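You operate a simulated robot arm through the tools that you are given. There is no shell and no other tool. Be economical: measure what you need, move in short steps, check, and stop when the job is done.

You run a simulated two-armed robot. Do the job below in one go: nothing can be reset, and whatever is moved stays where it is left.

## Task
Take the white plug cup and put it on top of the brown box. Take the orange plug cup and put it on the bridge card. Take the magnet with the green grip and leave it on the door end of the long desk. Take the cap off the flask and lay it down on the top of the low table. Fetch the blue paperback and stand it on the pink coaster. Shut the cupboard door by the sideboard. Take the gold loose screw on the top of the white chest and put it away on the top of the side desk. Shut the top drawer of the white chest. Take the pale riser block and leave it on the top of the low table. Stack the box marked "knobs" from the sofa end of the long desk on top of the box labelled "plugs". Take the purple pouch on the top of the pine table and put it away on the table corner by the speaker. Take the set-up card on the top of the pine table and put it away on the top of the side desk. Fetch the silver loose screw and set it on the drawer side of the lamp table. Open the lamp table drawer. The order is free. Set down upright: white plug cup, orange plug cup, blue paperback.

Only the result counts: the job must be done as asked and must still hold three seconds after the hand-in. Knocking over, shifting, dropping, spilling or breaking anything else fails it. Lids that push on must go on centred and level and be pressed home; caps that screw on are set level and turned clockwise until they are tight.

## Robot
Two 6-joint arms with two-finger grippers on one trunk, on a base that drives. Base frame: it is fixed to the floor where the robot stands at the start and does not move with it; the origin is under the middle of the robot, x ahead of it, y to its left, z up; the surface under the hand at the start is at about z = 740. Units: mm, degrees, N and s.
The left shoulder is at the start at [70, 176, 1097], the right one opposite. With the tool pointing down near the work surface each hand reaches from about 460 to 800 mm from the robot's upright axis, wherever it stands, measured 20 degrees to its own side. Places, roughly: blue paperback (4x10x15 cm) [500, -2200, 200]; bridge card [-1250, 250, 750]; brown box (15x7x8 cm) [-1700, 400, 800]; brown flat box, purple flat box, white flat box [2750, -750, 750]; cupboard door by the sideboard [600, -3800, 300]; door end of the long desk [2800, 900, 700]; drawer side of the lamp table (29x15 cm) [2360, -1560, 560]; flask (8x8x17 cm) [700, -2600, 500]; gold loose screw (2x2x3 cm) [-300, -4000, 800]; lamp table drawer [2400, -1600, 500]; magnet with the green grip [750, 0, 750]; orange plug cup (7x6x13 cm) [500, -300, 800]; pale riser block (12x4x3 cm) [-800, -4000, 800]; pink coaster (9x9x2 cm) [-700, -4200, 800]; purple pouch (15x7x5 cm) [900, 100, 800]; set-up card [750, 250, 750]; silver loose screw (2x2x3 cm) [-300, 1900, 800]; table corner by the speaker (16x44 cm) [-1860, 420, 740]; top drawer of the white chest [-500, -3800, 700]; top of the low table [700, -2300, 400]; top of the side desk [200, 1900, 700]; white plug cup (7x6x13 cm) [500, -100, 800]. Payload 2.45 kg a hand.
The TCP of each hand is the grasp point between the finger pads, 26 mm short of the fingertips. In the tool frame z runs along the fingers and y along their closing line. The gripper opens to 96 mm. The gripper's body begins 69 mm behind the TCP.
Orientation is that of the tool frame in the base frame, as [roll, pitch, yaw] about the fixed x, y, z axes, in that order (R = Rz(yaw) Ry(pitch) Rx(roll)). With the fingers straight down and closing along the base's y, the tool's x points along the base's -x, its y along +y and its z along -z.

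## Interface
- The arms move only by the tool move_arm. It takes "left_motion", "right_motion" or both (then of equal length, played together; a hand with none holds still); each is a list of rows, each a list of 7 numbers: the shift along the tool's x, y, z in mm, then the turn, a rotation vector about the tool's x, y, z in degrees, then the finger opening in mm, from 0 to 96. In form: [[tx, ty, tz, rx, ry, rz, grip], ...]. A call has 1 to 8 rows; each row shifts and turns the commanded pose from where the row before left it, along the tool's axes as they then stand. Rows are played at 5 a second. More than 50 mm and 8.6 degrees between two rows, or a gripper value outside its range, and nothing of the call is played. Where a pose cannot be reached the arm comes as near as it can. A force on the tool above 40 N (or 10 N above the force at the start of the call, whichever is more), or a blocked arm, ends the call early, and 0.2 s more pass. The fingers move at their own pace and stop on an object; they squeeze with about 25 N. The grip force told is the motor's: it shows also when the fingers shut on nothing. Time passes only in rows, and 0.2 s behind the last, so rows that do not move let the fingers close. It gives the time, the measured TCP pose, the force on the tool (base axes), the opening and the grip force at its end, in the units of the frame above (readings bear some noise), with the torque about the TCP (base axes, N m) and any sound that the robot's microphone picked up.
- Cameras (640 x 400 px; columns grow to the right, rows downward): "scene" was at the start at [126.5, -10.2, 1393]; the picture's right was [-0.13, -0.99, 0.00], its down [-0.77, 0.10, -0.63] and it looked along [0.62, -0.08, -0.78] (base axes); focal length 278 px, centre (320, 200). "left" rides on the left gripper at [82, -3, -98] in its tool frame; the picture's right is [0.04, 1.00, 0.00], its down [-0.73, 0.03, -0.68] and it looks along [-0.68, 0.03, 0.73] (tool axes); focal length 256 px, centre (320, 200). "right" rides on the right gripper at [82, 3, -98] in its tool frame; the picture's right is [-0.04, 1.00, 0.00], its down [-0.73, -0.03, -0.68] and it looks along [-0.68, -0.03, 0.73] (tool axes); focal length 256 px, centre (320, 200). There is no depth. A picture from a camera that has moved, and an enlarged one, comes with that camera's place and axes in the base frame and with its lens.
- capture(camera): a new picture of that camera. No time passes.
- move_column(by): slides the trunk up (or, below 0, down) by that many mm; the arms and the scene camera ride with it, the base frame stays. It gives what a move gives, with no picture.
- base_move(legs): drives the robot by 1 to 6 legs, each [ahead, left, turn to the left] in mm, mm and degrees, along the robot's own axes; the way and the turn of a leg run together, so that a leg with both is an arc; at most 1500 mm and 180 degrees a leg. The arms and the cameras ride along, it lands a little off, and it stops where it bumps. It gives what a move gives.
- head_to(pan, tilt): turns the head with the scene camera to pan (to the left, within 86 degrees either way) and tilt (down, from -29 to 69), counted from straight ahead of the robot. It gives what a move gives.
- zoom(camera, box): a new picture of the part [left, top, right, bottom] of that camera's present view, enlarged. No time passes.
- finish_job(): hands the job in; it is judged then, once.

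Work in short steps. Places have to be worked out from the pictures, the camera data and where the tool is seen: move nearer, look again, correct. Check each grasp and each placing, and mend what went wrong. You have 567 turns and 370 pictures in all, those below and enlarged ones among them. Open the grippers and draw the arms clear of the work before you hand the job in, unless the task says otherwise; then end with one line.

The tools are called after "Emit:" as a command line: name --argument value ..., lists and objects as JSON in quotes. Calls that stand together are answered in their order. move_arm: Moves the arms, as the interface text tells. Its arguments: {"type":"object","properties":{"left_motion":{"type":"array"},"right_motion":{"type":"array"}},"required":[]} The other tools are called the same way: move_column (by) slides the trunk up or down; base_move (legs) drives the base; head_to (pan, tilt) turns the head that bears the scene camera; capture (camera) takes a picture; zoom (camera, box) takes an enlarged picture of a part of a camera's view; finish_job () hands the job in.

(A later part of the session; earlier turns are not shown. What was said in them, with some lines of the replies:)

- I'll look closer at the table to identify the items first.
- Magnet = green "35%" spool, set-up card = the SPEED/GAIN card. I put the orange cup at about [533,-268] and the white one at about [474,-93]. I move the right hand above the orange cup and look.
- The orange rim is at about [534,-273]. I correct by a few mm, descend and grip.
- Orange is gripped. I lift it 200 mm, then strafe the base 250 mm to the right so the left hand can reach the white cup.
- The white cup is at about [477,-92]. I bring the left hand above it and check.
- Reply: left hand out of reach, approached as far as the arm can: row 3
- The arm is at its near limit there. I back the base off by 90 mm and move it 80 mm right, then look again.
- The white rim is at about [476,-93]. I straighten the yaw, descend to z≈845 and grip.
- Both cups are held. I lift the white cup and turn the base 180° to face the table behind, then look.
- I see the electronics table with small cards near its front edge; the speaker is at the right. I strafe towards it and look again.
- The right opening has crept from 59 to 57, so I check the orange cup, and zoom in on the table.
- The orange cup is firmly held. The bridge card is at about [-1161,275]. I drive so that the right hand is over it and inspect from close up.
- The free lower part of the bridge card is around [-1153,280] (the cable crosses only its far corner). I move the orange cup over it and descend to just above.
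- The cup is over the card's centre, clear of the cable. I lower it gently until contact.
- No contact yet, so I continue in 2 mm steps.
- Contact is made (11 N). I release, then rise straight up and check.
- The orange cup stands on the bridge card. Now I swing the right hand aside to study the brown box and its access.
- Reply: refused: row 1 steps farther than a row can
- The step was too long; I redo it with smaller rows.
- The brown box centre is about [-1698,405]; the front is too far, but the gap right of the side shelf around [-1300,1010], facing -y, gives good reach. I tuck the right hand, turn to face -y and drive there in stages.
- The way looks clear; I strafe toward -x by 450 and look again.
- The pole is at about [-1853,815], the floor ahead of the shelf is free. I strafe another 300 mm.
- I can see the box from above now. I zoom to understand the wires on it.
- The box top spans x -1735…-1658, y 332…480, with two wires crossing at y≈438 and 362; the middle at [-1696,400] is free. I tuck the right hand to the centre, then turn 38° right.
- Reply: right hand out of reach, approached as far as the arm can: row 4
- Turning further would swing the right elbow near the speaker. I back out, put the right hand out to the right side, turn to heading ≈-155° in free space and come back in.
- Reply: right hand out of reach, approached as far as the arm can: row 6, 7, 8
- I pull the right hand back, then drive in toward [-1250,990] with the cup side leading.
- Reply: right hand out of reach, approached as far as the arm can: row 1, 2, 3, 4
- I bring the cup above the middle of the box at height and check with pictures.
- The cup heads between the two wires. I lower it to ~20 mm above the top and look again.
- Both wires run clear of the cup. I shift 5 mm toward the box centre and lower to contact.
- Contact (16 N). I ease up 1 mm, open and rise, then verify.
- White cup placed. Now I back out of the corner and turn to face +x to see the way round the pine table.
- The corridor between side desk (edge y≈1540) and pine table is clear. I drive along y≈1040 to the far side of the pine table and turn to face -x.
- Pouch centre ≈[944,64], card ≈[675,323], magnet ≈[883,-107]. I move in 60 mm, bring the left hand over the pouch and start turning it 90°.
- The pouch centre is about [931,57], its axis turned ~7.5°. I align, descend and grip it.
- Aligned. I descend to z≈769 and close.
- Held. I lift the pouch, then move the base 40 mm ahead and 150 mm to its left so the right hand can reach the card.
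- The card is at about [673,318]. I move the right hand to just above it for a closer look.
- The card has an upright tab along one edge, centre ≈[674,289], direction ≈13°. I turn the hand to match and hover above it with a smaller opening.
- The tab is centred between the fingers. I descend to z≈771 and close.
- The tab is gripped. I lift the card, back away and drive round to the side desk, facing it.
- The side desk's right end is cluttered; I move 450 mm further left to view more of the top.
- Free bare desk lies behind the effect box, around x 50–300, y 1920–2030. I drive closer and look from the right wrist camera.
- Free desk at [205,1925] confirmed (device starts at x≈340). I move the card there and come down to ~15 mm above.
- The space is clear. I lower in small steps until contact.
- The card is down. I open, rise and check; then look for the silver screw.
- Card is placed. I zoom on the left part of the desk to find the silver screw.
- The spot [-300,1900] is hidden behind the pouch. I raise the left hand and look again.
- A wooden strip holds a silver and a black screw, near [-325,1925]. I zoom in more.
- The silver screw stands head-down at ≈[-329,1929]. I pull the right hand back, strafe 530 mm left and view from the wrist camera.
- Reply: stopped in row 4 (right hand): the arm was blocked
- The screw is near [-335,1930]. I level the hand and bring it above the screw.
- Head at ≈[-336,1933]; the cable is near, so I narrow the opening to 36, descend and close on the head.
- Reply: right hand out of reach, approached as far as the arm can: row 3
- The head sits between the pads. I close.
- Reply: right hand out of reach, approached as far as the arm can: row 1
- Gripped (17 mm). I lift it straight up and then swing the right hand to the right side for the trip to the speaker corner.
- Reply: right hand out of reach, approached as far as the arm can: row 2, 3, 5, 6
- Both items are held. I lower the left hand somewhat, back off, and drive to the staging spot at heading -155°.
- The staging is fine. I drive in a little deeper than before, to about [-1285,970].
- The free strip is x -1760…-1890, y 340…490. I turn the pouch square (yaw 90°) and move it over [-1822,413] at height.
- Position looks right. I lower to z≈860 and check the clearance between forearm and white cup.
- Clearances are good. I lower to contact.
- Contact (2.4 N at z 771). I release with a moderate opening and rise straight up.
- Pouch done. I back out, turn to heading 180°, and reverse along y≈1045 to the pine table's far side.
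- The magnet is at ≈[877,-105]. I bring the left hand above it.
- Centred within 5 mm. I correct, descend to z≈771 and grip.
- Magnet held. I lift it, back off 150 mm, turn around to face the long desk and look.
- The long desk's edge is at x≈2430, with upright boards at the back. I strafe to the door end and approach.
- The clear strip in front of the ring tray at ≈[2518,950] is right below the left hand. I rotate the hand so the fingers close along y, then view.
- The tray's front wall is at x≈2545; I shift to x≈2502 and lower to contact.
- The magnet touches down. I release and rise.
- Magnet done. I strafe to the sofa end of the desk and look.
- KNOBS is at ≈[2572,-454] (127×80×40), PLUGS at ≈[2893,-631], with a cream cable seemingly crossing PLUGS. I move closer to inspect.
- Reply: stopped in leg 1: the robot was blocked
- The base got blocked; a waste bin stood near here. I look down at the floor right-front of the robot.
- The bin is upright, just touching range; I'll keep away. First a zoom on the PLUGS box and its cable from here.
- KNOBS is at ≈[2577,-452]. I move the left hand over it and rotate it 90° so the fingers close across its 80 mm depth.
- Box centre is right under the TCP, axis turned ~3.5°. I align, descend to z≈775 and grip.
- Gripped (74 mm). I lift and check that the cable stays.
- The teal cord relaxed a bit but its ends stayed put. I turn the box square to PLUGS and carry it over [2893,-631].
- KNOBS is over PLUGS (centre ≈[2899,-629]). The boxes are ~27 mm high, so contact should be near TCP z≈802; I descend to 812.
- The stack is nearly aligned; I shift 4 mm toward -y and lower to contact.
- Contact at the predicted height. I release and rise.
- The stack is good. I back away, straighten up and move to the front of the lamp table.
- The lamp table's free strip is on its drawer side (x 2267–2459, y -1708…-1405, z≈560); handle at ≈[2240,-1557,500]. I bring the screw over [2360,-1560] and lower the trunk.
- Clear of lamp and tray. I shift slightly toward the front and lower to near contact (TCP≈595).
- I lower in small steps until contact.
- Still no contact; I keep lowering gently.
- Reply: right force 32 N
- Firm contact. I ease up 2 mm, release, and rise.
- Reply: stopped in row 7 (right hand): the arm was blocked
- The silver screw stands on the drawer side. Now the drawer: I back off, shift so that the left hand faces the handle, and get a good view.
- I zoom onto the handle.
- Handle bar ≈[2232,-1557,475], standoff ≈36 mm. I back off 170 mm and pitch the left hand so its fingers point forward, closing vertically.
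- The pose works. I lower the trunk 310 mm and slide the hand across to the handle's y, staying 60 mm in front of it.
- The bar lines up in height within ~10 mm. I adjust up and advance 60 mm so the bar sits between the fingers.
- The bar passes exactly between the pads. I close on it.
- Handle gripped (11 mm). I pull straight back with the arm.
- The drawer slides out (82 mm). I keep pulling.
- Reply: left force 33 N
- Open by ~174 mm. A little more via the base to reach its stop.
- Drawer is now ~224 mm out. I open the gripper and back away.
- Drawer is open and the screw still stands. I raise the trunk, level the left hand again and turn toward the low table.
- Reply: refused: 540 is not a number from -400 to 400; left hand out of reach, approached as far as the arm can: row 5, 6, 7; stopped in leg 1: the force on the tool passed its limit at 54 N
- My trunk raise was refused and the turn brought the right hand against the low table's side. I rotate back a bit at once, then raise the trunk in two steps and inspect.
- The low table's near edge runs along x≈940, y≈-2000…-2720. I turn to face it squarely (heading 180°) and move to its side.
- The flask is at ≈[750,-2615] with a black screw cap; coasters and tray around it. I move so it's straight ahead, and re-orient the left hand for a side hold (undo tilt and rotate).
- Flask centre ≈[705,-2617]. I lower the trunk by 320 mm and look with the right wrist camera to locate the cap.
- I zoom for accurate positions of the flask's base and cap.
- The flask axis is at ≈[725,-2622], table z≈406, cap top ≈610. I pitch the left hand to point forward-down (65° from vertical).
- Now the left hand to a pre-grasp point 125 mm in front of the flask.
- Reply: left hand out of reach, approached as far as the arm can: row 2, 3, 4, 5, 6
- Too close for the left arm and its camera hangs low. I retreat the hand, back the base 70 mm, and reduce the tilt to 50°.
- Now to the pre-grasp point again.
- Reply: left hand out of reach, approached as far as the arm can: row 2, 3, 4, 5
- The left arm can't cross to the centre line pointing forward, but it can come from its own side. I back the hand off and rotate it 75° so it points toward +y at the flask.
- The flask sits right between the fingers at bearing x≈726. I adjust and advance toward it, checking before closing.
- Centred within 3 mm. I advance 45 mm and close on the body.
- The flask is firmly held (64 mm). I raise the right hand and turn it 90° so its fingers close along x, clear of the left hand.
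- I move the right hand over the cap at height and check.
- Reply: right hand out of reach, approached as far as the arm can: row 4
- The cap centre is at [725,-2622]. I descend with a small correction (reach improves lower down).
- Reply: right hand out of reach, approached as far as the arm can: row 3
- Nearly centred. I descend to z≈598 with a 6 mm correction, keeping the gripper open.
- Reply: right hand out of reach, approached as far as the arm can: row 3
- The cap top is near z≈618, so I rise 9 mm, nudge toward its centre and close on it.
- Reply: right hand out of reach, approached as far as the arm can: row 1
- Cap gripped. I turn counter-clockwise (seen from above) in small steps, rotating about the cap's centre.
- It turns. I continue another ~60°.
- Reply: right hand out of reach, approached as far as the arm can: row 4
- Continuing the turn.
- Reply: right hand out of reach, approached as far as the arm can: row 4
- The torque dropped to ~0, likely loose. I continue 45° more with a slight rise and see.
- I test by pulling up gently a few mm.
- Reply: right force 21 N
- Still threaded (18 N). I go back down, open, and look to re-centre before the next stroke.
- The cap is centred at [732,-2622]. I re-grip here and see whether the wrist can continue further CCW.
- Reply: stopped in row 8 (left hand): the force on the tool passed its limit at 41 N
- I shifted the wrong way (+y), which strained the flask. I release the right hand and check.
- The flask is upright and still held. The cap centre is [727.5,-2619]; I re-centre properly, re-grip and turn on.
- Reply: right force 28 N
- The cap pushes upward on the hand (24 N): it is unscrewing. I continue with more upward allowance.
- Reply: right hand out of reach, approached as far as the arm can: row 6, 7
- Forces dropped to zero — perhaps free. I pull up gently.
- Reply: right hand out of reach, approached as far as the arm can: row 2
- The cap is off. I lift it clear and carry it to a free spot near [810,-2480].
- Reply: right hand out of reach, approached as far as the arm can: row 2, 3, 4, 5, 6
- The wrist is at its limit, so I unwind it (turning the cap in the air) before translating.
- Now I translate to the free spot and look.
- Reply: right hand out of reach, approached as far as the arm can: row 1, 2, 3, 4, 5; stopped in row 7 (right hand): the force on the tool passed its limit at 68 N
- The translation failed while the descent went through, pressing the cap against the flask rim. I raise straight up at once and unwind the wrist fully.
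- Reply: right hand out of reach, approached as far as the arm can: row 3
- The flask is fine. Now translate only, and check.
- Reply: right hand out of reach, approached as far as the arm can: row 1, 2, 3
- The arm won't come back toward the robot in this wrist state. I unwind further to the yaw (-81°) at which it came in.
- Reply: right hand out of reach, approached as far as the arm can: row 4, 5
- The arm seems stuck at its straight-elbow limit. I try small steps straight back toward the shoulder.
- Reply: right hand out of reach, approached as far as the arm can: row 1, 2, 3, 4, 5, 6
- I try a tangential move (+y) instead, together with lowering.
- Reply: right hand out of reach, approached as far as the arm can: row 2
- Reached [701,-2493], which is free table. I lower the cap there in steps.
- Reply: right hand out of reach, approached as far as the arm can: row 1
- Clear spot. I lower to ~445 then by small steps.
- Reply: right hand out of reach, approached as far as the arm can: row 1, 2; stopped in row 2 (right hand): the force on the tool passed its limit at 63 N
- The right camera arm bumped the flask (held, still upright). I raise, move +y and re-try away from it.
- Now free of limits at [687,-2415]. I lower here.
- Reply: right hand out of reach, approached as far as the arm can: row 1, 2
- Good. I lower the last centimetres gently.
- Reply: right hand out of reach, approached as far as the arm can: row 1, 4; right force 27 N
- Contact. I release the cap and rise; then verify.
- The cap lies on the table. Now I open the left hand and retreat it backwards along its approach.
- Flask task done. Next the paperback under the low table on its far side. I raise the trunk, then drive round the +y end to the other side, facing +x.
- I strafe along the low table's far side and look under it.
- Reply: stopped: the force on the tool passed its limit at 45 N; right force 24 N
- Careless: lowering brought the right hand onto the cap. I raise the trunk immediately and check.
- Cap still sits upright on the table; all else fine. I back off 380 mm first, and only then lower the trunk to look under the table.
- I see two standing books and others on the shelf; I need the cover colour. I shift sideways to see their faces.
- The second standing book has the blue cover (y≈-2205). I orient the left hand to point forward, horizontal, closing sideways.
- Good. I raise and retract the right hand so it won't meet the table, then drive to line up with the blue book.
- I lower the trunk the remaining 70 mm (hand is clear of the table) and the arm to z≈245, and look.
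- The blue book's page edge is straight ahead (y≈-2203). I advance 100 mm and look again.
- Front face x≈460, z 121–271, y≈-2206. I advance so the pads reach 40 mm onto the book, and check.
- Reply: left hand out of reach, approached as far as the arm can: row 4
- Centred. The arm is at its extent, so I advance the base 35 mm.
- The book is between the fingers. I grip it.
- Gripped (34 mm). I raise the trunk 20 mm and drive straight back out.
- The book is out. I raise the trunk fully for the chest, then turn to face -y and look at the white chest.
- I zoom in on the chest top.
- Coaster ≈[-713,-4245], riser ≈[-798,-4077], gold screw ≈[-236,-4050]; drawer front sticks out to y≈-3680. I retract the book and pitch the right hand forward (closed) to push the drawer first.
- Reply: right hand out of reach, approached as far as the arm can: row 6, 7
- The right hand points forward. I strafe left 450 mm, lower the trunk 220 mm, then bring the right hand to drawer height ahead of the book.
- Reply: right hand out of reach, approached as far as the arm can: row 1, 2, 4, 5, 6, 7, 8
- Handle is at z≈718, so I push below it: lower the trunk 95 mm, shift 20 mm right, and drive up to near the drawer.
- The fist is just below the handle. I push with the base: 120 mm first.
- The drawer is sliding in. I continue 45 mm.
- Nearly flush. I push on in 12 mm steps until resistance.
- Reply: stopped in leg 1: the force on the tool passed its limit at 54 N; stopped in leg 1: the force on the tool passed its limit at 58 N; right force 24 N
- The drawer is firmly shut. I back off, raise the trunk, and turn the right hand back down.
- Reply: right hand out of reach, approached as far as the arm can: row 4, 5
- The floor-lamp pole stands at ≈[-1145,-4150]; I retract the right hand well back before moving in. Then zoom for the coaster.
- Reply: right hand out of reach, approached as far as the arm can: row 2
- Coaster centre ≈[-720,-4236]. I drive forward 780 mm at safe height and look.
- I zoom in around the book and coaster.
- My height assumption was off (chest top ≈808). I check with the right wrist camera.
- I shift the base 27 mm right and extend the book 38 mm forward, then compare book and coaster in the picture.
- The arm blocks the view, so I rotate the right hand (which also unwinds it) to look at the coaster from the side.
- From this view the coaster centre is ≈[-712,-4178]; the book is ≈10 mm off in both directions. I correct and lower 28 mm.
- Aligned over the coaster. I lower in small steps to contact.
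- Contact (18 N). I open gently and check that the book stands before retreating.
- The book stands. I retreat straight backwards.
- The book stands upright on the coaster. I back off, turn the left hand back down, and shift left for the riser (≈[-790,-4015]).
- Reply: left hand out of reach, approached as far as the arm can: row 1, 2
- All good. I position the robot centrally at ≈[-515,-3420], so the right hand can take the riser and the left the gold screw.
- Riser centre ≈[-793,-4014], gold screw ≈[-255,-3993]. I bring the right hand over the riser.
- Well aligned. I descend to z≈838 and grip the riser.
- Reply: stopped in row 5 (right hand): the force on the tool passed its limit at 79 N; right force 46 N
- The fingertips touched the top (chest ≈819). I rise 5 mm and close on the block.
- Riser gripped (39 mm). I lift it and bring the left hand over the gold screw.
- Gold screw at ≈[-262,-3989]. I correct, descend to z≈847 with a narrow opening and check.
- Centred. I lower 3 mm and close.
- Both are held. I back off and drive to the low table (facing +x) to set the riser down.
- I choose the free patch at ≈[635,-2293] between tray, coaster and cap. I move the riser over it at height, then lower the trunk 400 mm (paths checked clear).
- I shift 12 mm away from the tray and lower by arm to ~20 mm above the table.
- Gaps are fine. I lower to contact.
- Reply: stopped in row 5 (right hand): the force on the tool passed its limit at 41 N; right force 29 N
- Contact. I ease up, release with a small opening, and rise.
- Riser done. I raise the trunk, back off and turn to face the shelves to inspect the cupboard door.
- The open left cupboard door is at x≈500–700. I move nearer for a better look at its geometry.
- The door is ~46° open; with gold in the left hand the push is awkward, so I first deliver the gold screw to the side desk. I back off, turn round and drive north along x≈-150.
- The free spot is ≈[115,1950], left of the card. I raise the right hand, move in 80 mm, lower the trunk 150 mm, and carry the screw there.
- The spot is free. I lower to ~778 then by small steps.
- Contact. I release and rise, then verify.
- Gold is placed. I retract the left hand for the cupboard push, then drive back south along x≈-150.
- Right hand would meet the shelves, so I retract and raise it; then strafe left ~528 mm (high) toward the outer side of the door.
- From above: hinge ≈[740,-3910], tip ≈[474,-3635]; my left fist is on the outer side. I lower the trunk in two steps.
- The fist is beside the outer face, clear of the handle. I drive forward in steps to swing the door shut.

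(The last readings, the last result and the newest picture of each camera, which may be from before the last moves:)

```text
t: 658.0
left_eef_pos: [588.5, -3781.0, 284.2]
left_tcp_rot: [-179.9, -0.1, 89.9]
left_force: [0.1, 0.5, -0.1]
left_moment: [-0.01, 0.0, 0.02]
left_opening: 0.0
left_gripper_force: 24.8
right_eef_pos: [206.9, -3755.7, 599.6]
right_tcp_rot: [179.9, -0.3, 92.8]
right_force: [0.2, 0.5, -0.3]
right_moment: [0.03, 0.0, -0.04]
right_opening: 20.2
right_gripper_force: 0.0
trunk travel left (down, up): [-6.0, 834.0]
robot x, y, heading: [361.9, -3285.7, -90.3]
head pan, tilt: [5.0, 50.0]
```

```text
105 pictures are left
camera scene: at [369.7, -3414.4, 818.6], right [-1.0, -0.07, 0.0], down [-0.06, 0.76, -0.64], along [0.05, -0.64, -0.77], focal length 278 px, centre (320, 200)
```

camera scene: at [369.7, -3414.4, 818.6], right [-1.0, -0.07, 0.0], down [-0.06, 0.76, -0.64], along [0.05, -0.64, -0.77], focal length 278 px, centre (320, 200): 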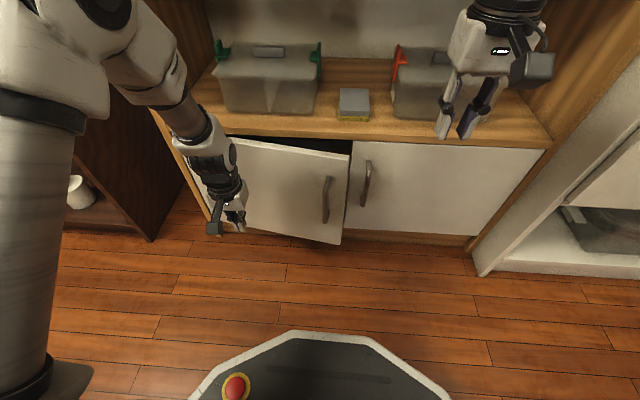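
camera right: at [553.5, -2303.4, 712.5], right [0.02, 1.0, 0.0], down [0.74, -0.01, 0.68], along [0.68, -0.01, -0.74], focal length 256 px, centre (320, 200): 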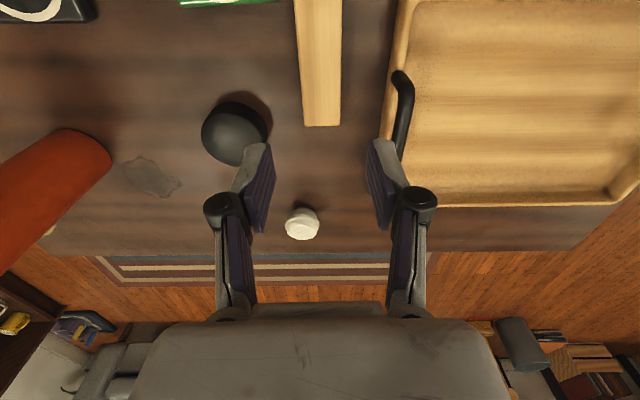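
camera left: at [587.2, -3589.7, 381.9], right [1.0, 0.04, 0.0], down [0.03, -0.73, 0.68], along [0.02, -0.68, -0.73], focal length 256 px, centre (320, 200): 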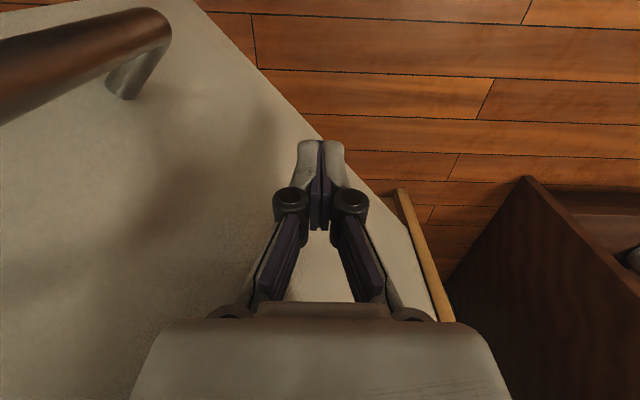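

Almost shut. I continue gently in small steps.

Emit:
base_move --legs '[[55, 0, 0]]'

Emit:
base_move --legs '[[25, 0, 0]]'

Emit:
zoom --camera "scene" --box '[140, 60, 500, 300]'

```text
t: 659.0
left_eef_pos: [588.2, -3836.0, 283.7]
left_tcp_rot: [-179.9, 0.1, 89.8]
left_force: [-0.2, -0.3, 0.0]
left_moment: [0.01, 0.01, -0.02]
left_opening: 0.1
left_gripper_force: 24.9
right_eef_pos: [205.1, -3811.2, 599.6]
right_tcp_rot: [-180.0, -0.3, 92.7]
right_force: [0.4, -0.3, -0.3]
right_moment: [0.0, 0.0, -0.01]
right_opening: 19.9
right_gripper_force: 0.1
trunk travel left (down, up): [-6.0, 834.0]
robot x, y, heading: [364.2, -3340.2, -91.1]
head pan, tilt: [5.0, 50.0]
```

```text
t: 659.9
left_eef_pos: [588.2, -3858.4, 282.5]
left_tcp_rot: [-179.9, -0.4, 89.8]
left_force: [-0.5, 1.3, -0.3]
left_moment: [-0.16, -0.03, -0.01]
left_opening: 0.0
left_gripper_force: 24.8
right_eef_pos: [204.3, -3834.6, 598.4]
right_tcp_rot: [-179.8, -0.3, 92.8]
right_force: [0.0, 0.4, 0.0]
right_moment: [0.02, -0.01, 0.03]
right_opening: 20.1
right_gripper_force: 0.2
trunk travel left (down, up): [-6.0, 834.0]
robot x, y, heading: [359.6, -3370.0, -90.7]
head pan, tilt: [5.0, 50.0]
stopped in leg 1: the force on the tool passed its limit at 44 N (the readings are from after the stop); the commanded pose is now the measured one
```

```text
1.67 times, centred on (320, 180) of scene
camera zoom: at [368.7, -3493.7, 818.6], right [-1.0, -0.08, 0.0], down [-0.06, 0.76, -0.64], along [0.05, -0.64, -0.77], focal length 464 px, centre (320, 233)
```

zoom: 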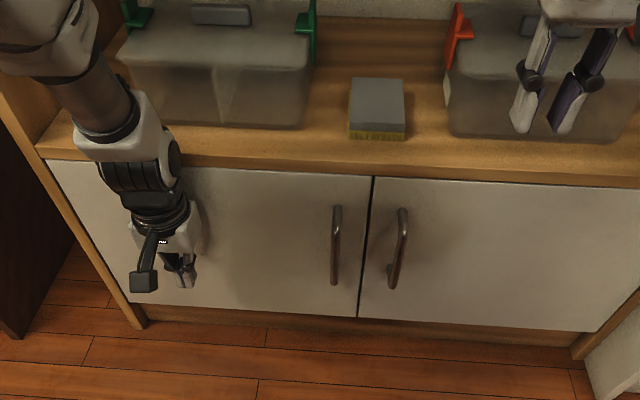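

It looks flush. I back away and verify the door and drawer.

Emit:
base_move --legs '[[-200, 0, 0]]'

Emit:
move_column --by 400

Emit:
head_to --pan 0 --tilt 35

Emit:
capture --camera "scene"

Emit:
zoom --camera "scene" --box '[200, 180, 440, 360]'

```text
t: 661.5
left_eef_pos: [589.8, -3661.9, 283.3]
left_tcp_rot: [-179.8, -0.5, 89.7]
left_force: [-0.3, -0.8, 0.3]
left_moment: [-0.03, 0.01, 0.01]
left_opening: 0.0
left_gripper_force: 24.8
right_eef_pos: [208.2, -3637.5, 597.2]
right_tcp_rot: [180.0, -0.4, 92.7]
right_force: [0.2, -0.4, 0.0]
right_moment: [0.0, -0.04, -0.01]
right_opening: 20.3
right_gripper_force: 0.0
trunk travel left (down, up): [-6.0, 834.0]
robot x, y, heading: [363.4, -3171.5, -91.0]
head pan, tilt: [5.0, 50.0]
```

```text
t: 665.3
left_eef_pos: [589.6, -3660.9, 683.1]
left_tcp_rot: [-179.9, -0.4, 89.7]
left_force: [-0.2, 0.2, -0.3]
left_moment: [0.02, -0.04, 0.0]
left_opening: 0.0
left_gripper_force: 24.7
right_eef_pos: [206.7, -3639.0, 997.6]
right_tcp_rot: [179.9, -0.3, 92.7]
right_force: [0.4, -0.2, -0.1]
right_moment: [0.0, 0.04, 0.0]
right_opening: 20.2
right_gripper_force: 0.0
trunk travel left (down, up): [-406.0, 434.0]
robot x, y, heading: [365.3, -3166.6, -90.8]
head pan, tilt: [5.0, 50.0]
```

```text
t: 666.1
left_eef_pos: [589.7, -3660.7, 683.5]
left_tcp_rot: [-179.8, -0.3, 89.7]
left_force: [-0.1, -0.5, 0.3]
left_moment: [0.02, 0.02, -0.02]
left_opening: 0.3
left_gripper_force: 25.4
right_eef_pos: [207.4, -3638.7, 997.5]
right_tcp_rot: [-179.9, -0.3, 92.7]
right_force: [-0.7, 0.8, 0.0]
right_moment: [0.01, 0.0, 0.01]
right_opening: 20.2
right_gripper_force: 0.1
trunk travel left (down, up): [-406.0, 434.0]
robot x, y, heading: [366.8, -3173.2, -90.8]
head pan, tilt: [0.0, 35.0]
```

```text
103 pictures are left
camera scene: at [364.2, -3308.1, 1240.3], right [-1.0, 0.01, 0.0], down [0.01, 0.57, -0.82], along [-0.01, -0.82, -0.57], focal length 278 px, centre (320, 200)
```

scene: 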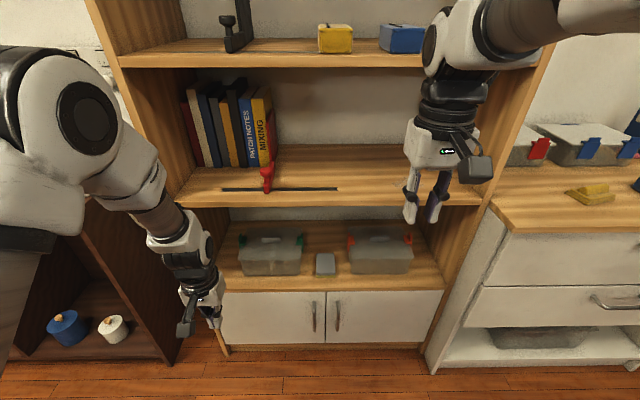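

```text
2.22 times, centred on (320, 270) of scene
camera zoom: at [364.2, -3308.1, 1240.3], right [-1.0, 0.01, 0.0], down [0.01, 0.57, -0.82], along [-0.01, -0.82, -0.57], focal length 619 px, centre (320, 44)
```

zoom: 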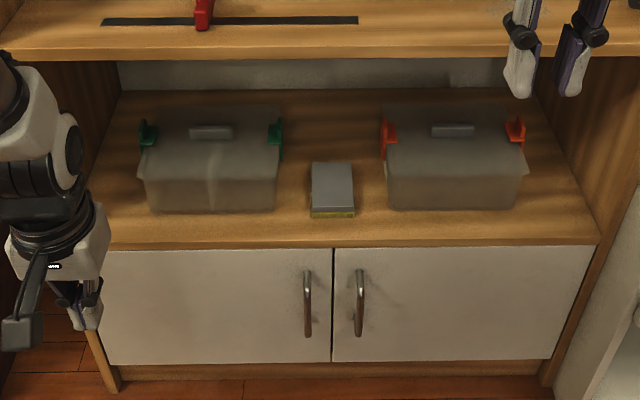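

The cupboard door is flush. I move clear, open the grippers, and do a final check of the chest and the low table.

Emit:
base_move --legs '[[0, -600, 0], [450, 0, 180]]'

Emit:
move_arm --left_motion '[[0, 0, -20, 0, 0, 0, 60], [0, 0, 0, 0, 0, 0, 90]]' --right_motion '[[0, 0, 0, 0, 0, 0, 60], [0, 0, 0, 0, 0, 0, 90]]'

Emit:
head_to --pan -40 --tilt 30

Emit:
capture --camera "scene"

```text
t: 676.7
left_eef_pos: [-149.0, -2670.8, 682.0]
left_tcp_rot: [-179.8, -0.5, -92.5]
left_force: [-0.2, 0.4, -0.7]
left_moment: [0.04, 0.0, 0.01]
left_opening: 0.0
left_gripper_force: 24.3
right_eef_pos: [231.2, -2709.8, 998.2]
right_tcp_rot: [-180.0, -0.3, -89.6]
right_force: [-0.1, 0.2, 0.2]
right_moment: [0.04, -0.01, -0.01]
right_opening: 20.0
right_gripper_force: 0.1
trunk travel left (down, up): [-406.0, 434.0]
robot x, y, heading: [55.3, -3173.7, 87.2]
head pan, tilt: [0.0, 35.0]
cut short: leg 2
```

```text
t: 677.3
left_eef_pos: [-150.3, -2671.2, 703.2]
left_tcp_rot: [-179.9, -0.4, -92.6]
left_force: [0.3, 0.9, -1.1]
left_moment: [0.02, 0.03, 0.01]
left_opening: 90.0
left_gripper_force: 0.1
right_eef_pos: [231.3, -2708.5, 998.2]
right_tcp_rot: [-179.9, -0.5, -89.6]
right_force: [0.8, -0.2, 0.4]
right_moment: [-0.03, 0.02, -0.02]
right_opening: 90.0
right_gripper_force: 0.0
trunk travel left (down, up): [-406.0, 434.0]
robot x, y, heading: [55.2, -3172.4, 86.9]
head pan, tilt: [0.0, 35.0]
```

```text
t: 678.4
left_eef_pos: [-149.6, -2672.6, 702.8]
left_tcp_rot: [-179.8, -0.5, -92.5]
left_force: [0.6, -0.8, 0.0]
left_moment: [-0.02, 0.01, 0.05]
left_opening: 90.3
left_gripper_force: 0.0
right_eef_pos: [232.0, -2709.5, 998.9]
right_tcp_rot: [-180.0, -0.3, -89.7]
right_force: [-0.5, 0.5, 0.2]
right_moment: [-0.01, 0.03, 0.01]
right_opening: 90.0
right_gripper_force: 0.0
trunk travel left (down, up): [-406.0, 434.0]
robot x, y, heading: [53.7, -3172.7, 86.8]
head pan, tilt: [-40.0, 30.0]
```

```text
101 pictures are left
camera scene: at [120.6, -3055.3, 1248.2], right [0.73, -0.68, 0.0], down [-0.34, -0.37, -0.87], along [0.59, 0.63, -0.5], focal length 278 px, centre (320, 200)
```

scene: 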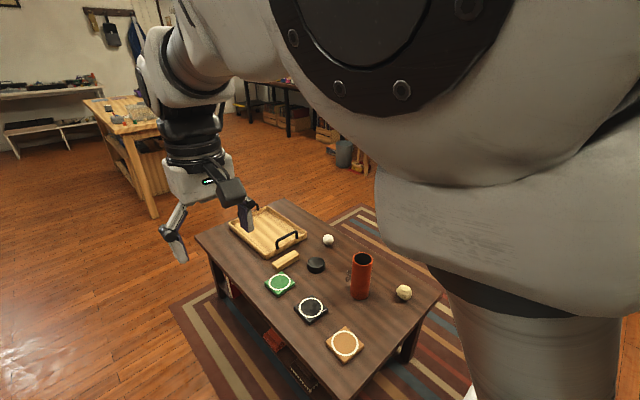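

I accidentally combined drive and turn in that leg (no contact reported). I turn to look at the chest and shelves to make sure all is in order.

Emit:
base_move --legs '[[0, 0, 150]]'

Emit:
head_to --pan 5 --tilt 25

Emit:
capture --camera "scene"

Emit:
zoom --camera "scene" --box '[180, 120, 480, 320]'

```text
t: 684.9
left_eef_pos: [-39.9, -3703.0, 702.3]
left_tcp_rot: [-179.9, -0.5, 54.8]
left_force: [1.3, -0.2, 0.2]
left_moment: [-0.02, -0.03, 0.01]
left_opening: 89.8
left_gripper_force: 0.0
right_eef_pos: [-342.2, -3465.5, 998.8]
right_tcp_rot: [-180.0, -0.3, 57.9]
right_force: [1.2, 0.5, -0.4]
right_moment: [0.01, -0.02, 0.0]
right_opening: 90.0
right_gripper_force: 0.0
trunk travel left (down, up): [-406.0, 434.0]
robot x, y, heading: [53.2, -3172.2, -126.1]
head pan, tilt: [-40.0, 30.0]
```

```text
t: 686.0
left_eef_pos: [-40.9, -3703.0, 703.0]
left_tcp_rot: [-179.8, -0.4, 54.9]
left_force: [0.2, -1.0, 0.8]
left_moment: [0.01, 0.03, 0.02]
left_opening: 90.2
left_gripper_force: 0.0
right_eef_pos: [-342.4, -3465.6, 998.9]
right_tcp_rot: [-180.0, -0.4, 57.8]
right_force: [-0.4, 0.1, -0.3]
right_moment: [-0.01, 0.03, -0.04]
right_opening: 89.8
right_gripper_force: 0.1
trunk travel left (down, up): [-406.0, 434.0]
robot x, y, heading: [58.0, -3171.1, -125.6]
head pan, tilt: [5.0, 25.0]
```

```text
100 pictures are left
camera scene: at [-20.1, -3291.7, 1256.1], right [-0.86, 0.51, 0.0], down [0.22, 0.36, -0.91], along [-0.46, -0.78, -0.42], focal length 278 px, centre (320, 200)
```

scene: 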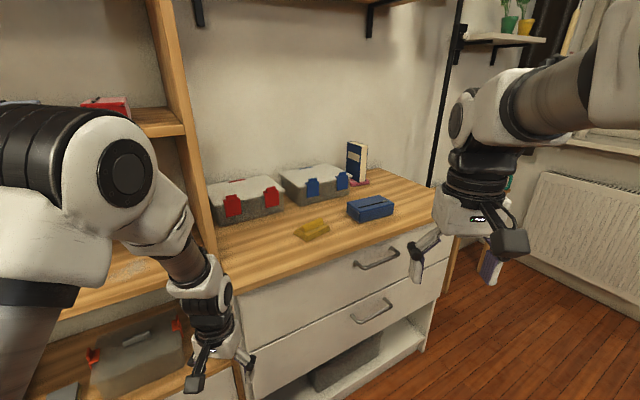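

```text
2.00 times, centred on (330, 220) of scene
camera zoom: at [-20.1, -3291.7, 1256.1], right [-0.86, 0.51, 0.0], down [0.22, 0.36, -0.91], along [-0.46, -0.78, -0.42], focal length 557 px, centre (300, 160)
```

zoom: 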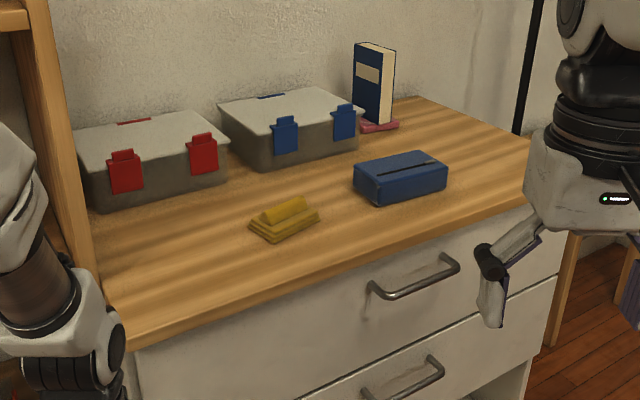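

The paperback stands on the coaster and the drawer is shut. I draw the robot clear and hand in.

Emit:
base_move --legs '[[-350, 0, 0]]'

```text
t: 687.9
left_eef_pos: [89.7, -3489.3, 703.1]
left_tcp_rot: [180.0, -0.5, 52.8]
left_force: [-0.4, 0.2, -0.2]
left_moment: [-0.02, -0.03, 0.0]
left_opening: 90.0
left_gripper_force: 0.0
right_eef_pos: [-201.7, -3241.0, 999.1]
right_tcp_rot: [-180.0, -0.2, 55.8]
right_force: [0.4, -0.8, 0.3]
right_moment: [0.03, -0.07, -0.04]
right_opening: 90.2
right_gripper_force: 0.1
trunk travel left (down, up): [-406.0, 434.0]
robot x, y, heading: [205.7, -2961.6, -127.5]
head pan, tilt: [5.0, 25.0]
stopped in leg 1: the robot was blocked; the commanded pose is now the measured one
```

The back-up touched the low table's corner. I move away from it and check that everything on it still stands.

Emit:
base_move --legs '[[60, -250, 0]]'

Emit:
base_move --legs '[[0, 0, 130]]'

Emit:
head_to --pan 30 --tilt 35

Emit:
capture --camera "scene"

```text
t: 689.8
left_eef_pos: [-143.9, -3382.2, 703.2]
left_tcp_rot: [-179.9, -0.4, 52.9]
left_force: [0.3, -0.6, -0.5]
left_moment: [-0.03, -0.04, -0.01]
left_opening: 90.1
left_gripper_force: 0.0
right_eef_pos: [-436.6, -3136.3, 999.6]
right_tcp_rot: [-179.9, -0.2, 55.6]
right_force: [0.6, 0.2, -0.5]
right_moment: [-0.01, 0.0, 0.0]
right_opening: 89.8
right_gripper_force: 0.1
trunk travel left (down, up): [-406.0, 434.0]
robot x, y, heading: [-28.7, -2852.4, -127.8]
head pan, tilt: [5.0, 25.0]
```

```text
t: 695.6
left_eef_pos: [444.6, -2596.3, 703.0]
left_tcp_rot: [-179.9, -0.4, -176.2]
left_force: [-0.4, -0.6, -0.3]
left_moment: [0.01, 0.01, 0.01]
left_opening: 89.8
left_gripper_force: 0.1
right_eef_pos: [448.6, -2980.4, 999.5]
right_tcp_rot: [-179.9, -0.2, -173.4]
right_force: [0.5, 0.7, 0.5]
right_moment: [-0.02, -0.01, 0.01]
right_opening: 89.8
right_gripper_force: 0.1
trunk travel left (down, up): [-406.0, 434.0]
robot x, y, heading: [-29.8, -2856.6, 3.3]
head pan, tilt: [5.0, 25.0]
```

```text
t: 696.5
left_eef_pos: [445.1, -2597.8, 703.2]
left_tcp_rot: [-179.9, -0.5, -176.1]
left_force: [0.7, -0.3, 0.0]
left_moment: [-0.02, 0.01, -0.02]
left_opening: 90.0
left_gripper_force: 0.0
right_eef_pos: [449.6, -2981.5, 999.1]
right_tcp_rot: [-179.8, -0.1, -173.3]
right_force: [-0.2, -0.2, -0.3]
right_moment: [0.03, 0.01, 0.03]
right_opening: 89.9
right_gripper_force: 0.2
trunk travel left (down, up): [-406.0, 434.0]
robot x, y, heading: [-25.0, -2857.5, 3.1]
head pan, tilt: [30.0, 35.0]
```

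```text
98 pictures are left
camera scene: at [96.3, -2805.5, 1240.4], right [0.55, -0.84, 0.0], down [-0.48, -0.31, -0.82], along [0.69, 0.45, -0.57], focal length 278 px, centre (320, 200)
```

scene: 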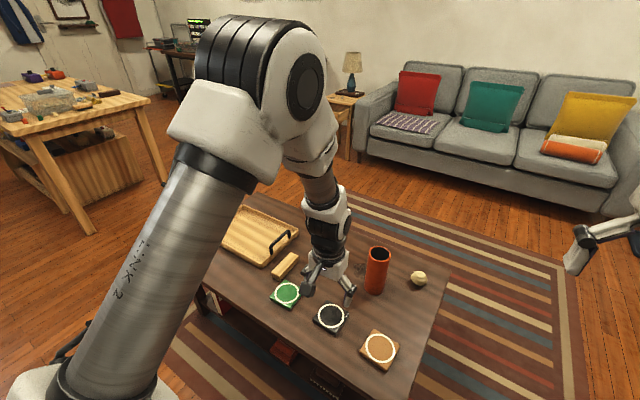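

Everything on the low table is in place. I back clear into open floor and finish.

Emit:
base_move --legs '[[-350, 0, 0]]'

Emit:
finish_job

```text
t: 698.8
left_eef_pos: [88.8, -2615.0, 704.7]
left_tcp_rot: [-179.9, -0.5, -176.0]
left_force: [-0.6, -0.6, 0.4]
left_moment: [-0.02, -0.01, -0.02]
left_opening: 89.8
left_gripper_force: 0.0
right_eef_pos: [96.5, -2999.8, 1001.1]
right_tcp_rot: [-179.9, -0.1, -173.1]
right_force: [0.2, 0.6, 0.0]
right_moment: [0.01, -0.02, -0.02]
right_opening: 90.2
right_gripper_force: 0.0
trunk travel left (down, up): [-406.0, 434.0]
robot x, y, heading: [-380.8, -2877.4, 3.3]
head pan, tilt: [30.0, 35.0]
```

```text
The job is handed in.
```

All fourteen tasks are done and the job is handed in, but three things could count against it: the base bumped the waste bin near the long desk (it stayed upright) and the low table (nothing on it moved), the right hand pressed once on the flask cap after it was laid down (it stayed put), and the teal and cream cords on the long desk changed shape while I stacked the boxes.
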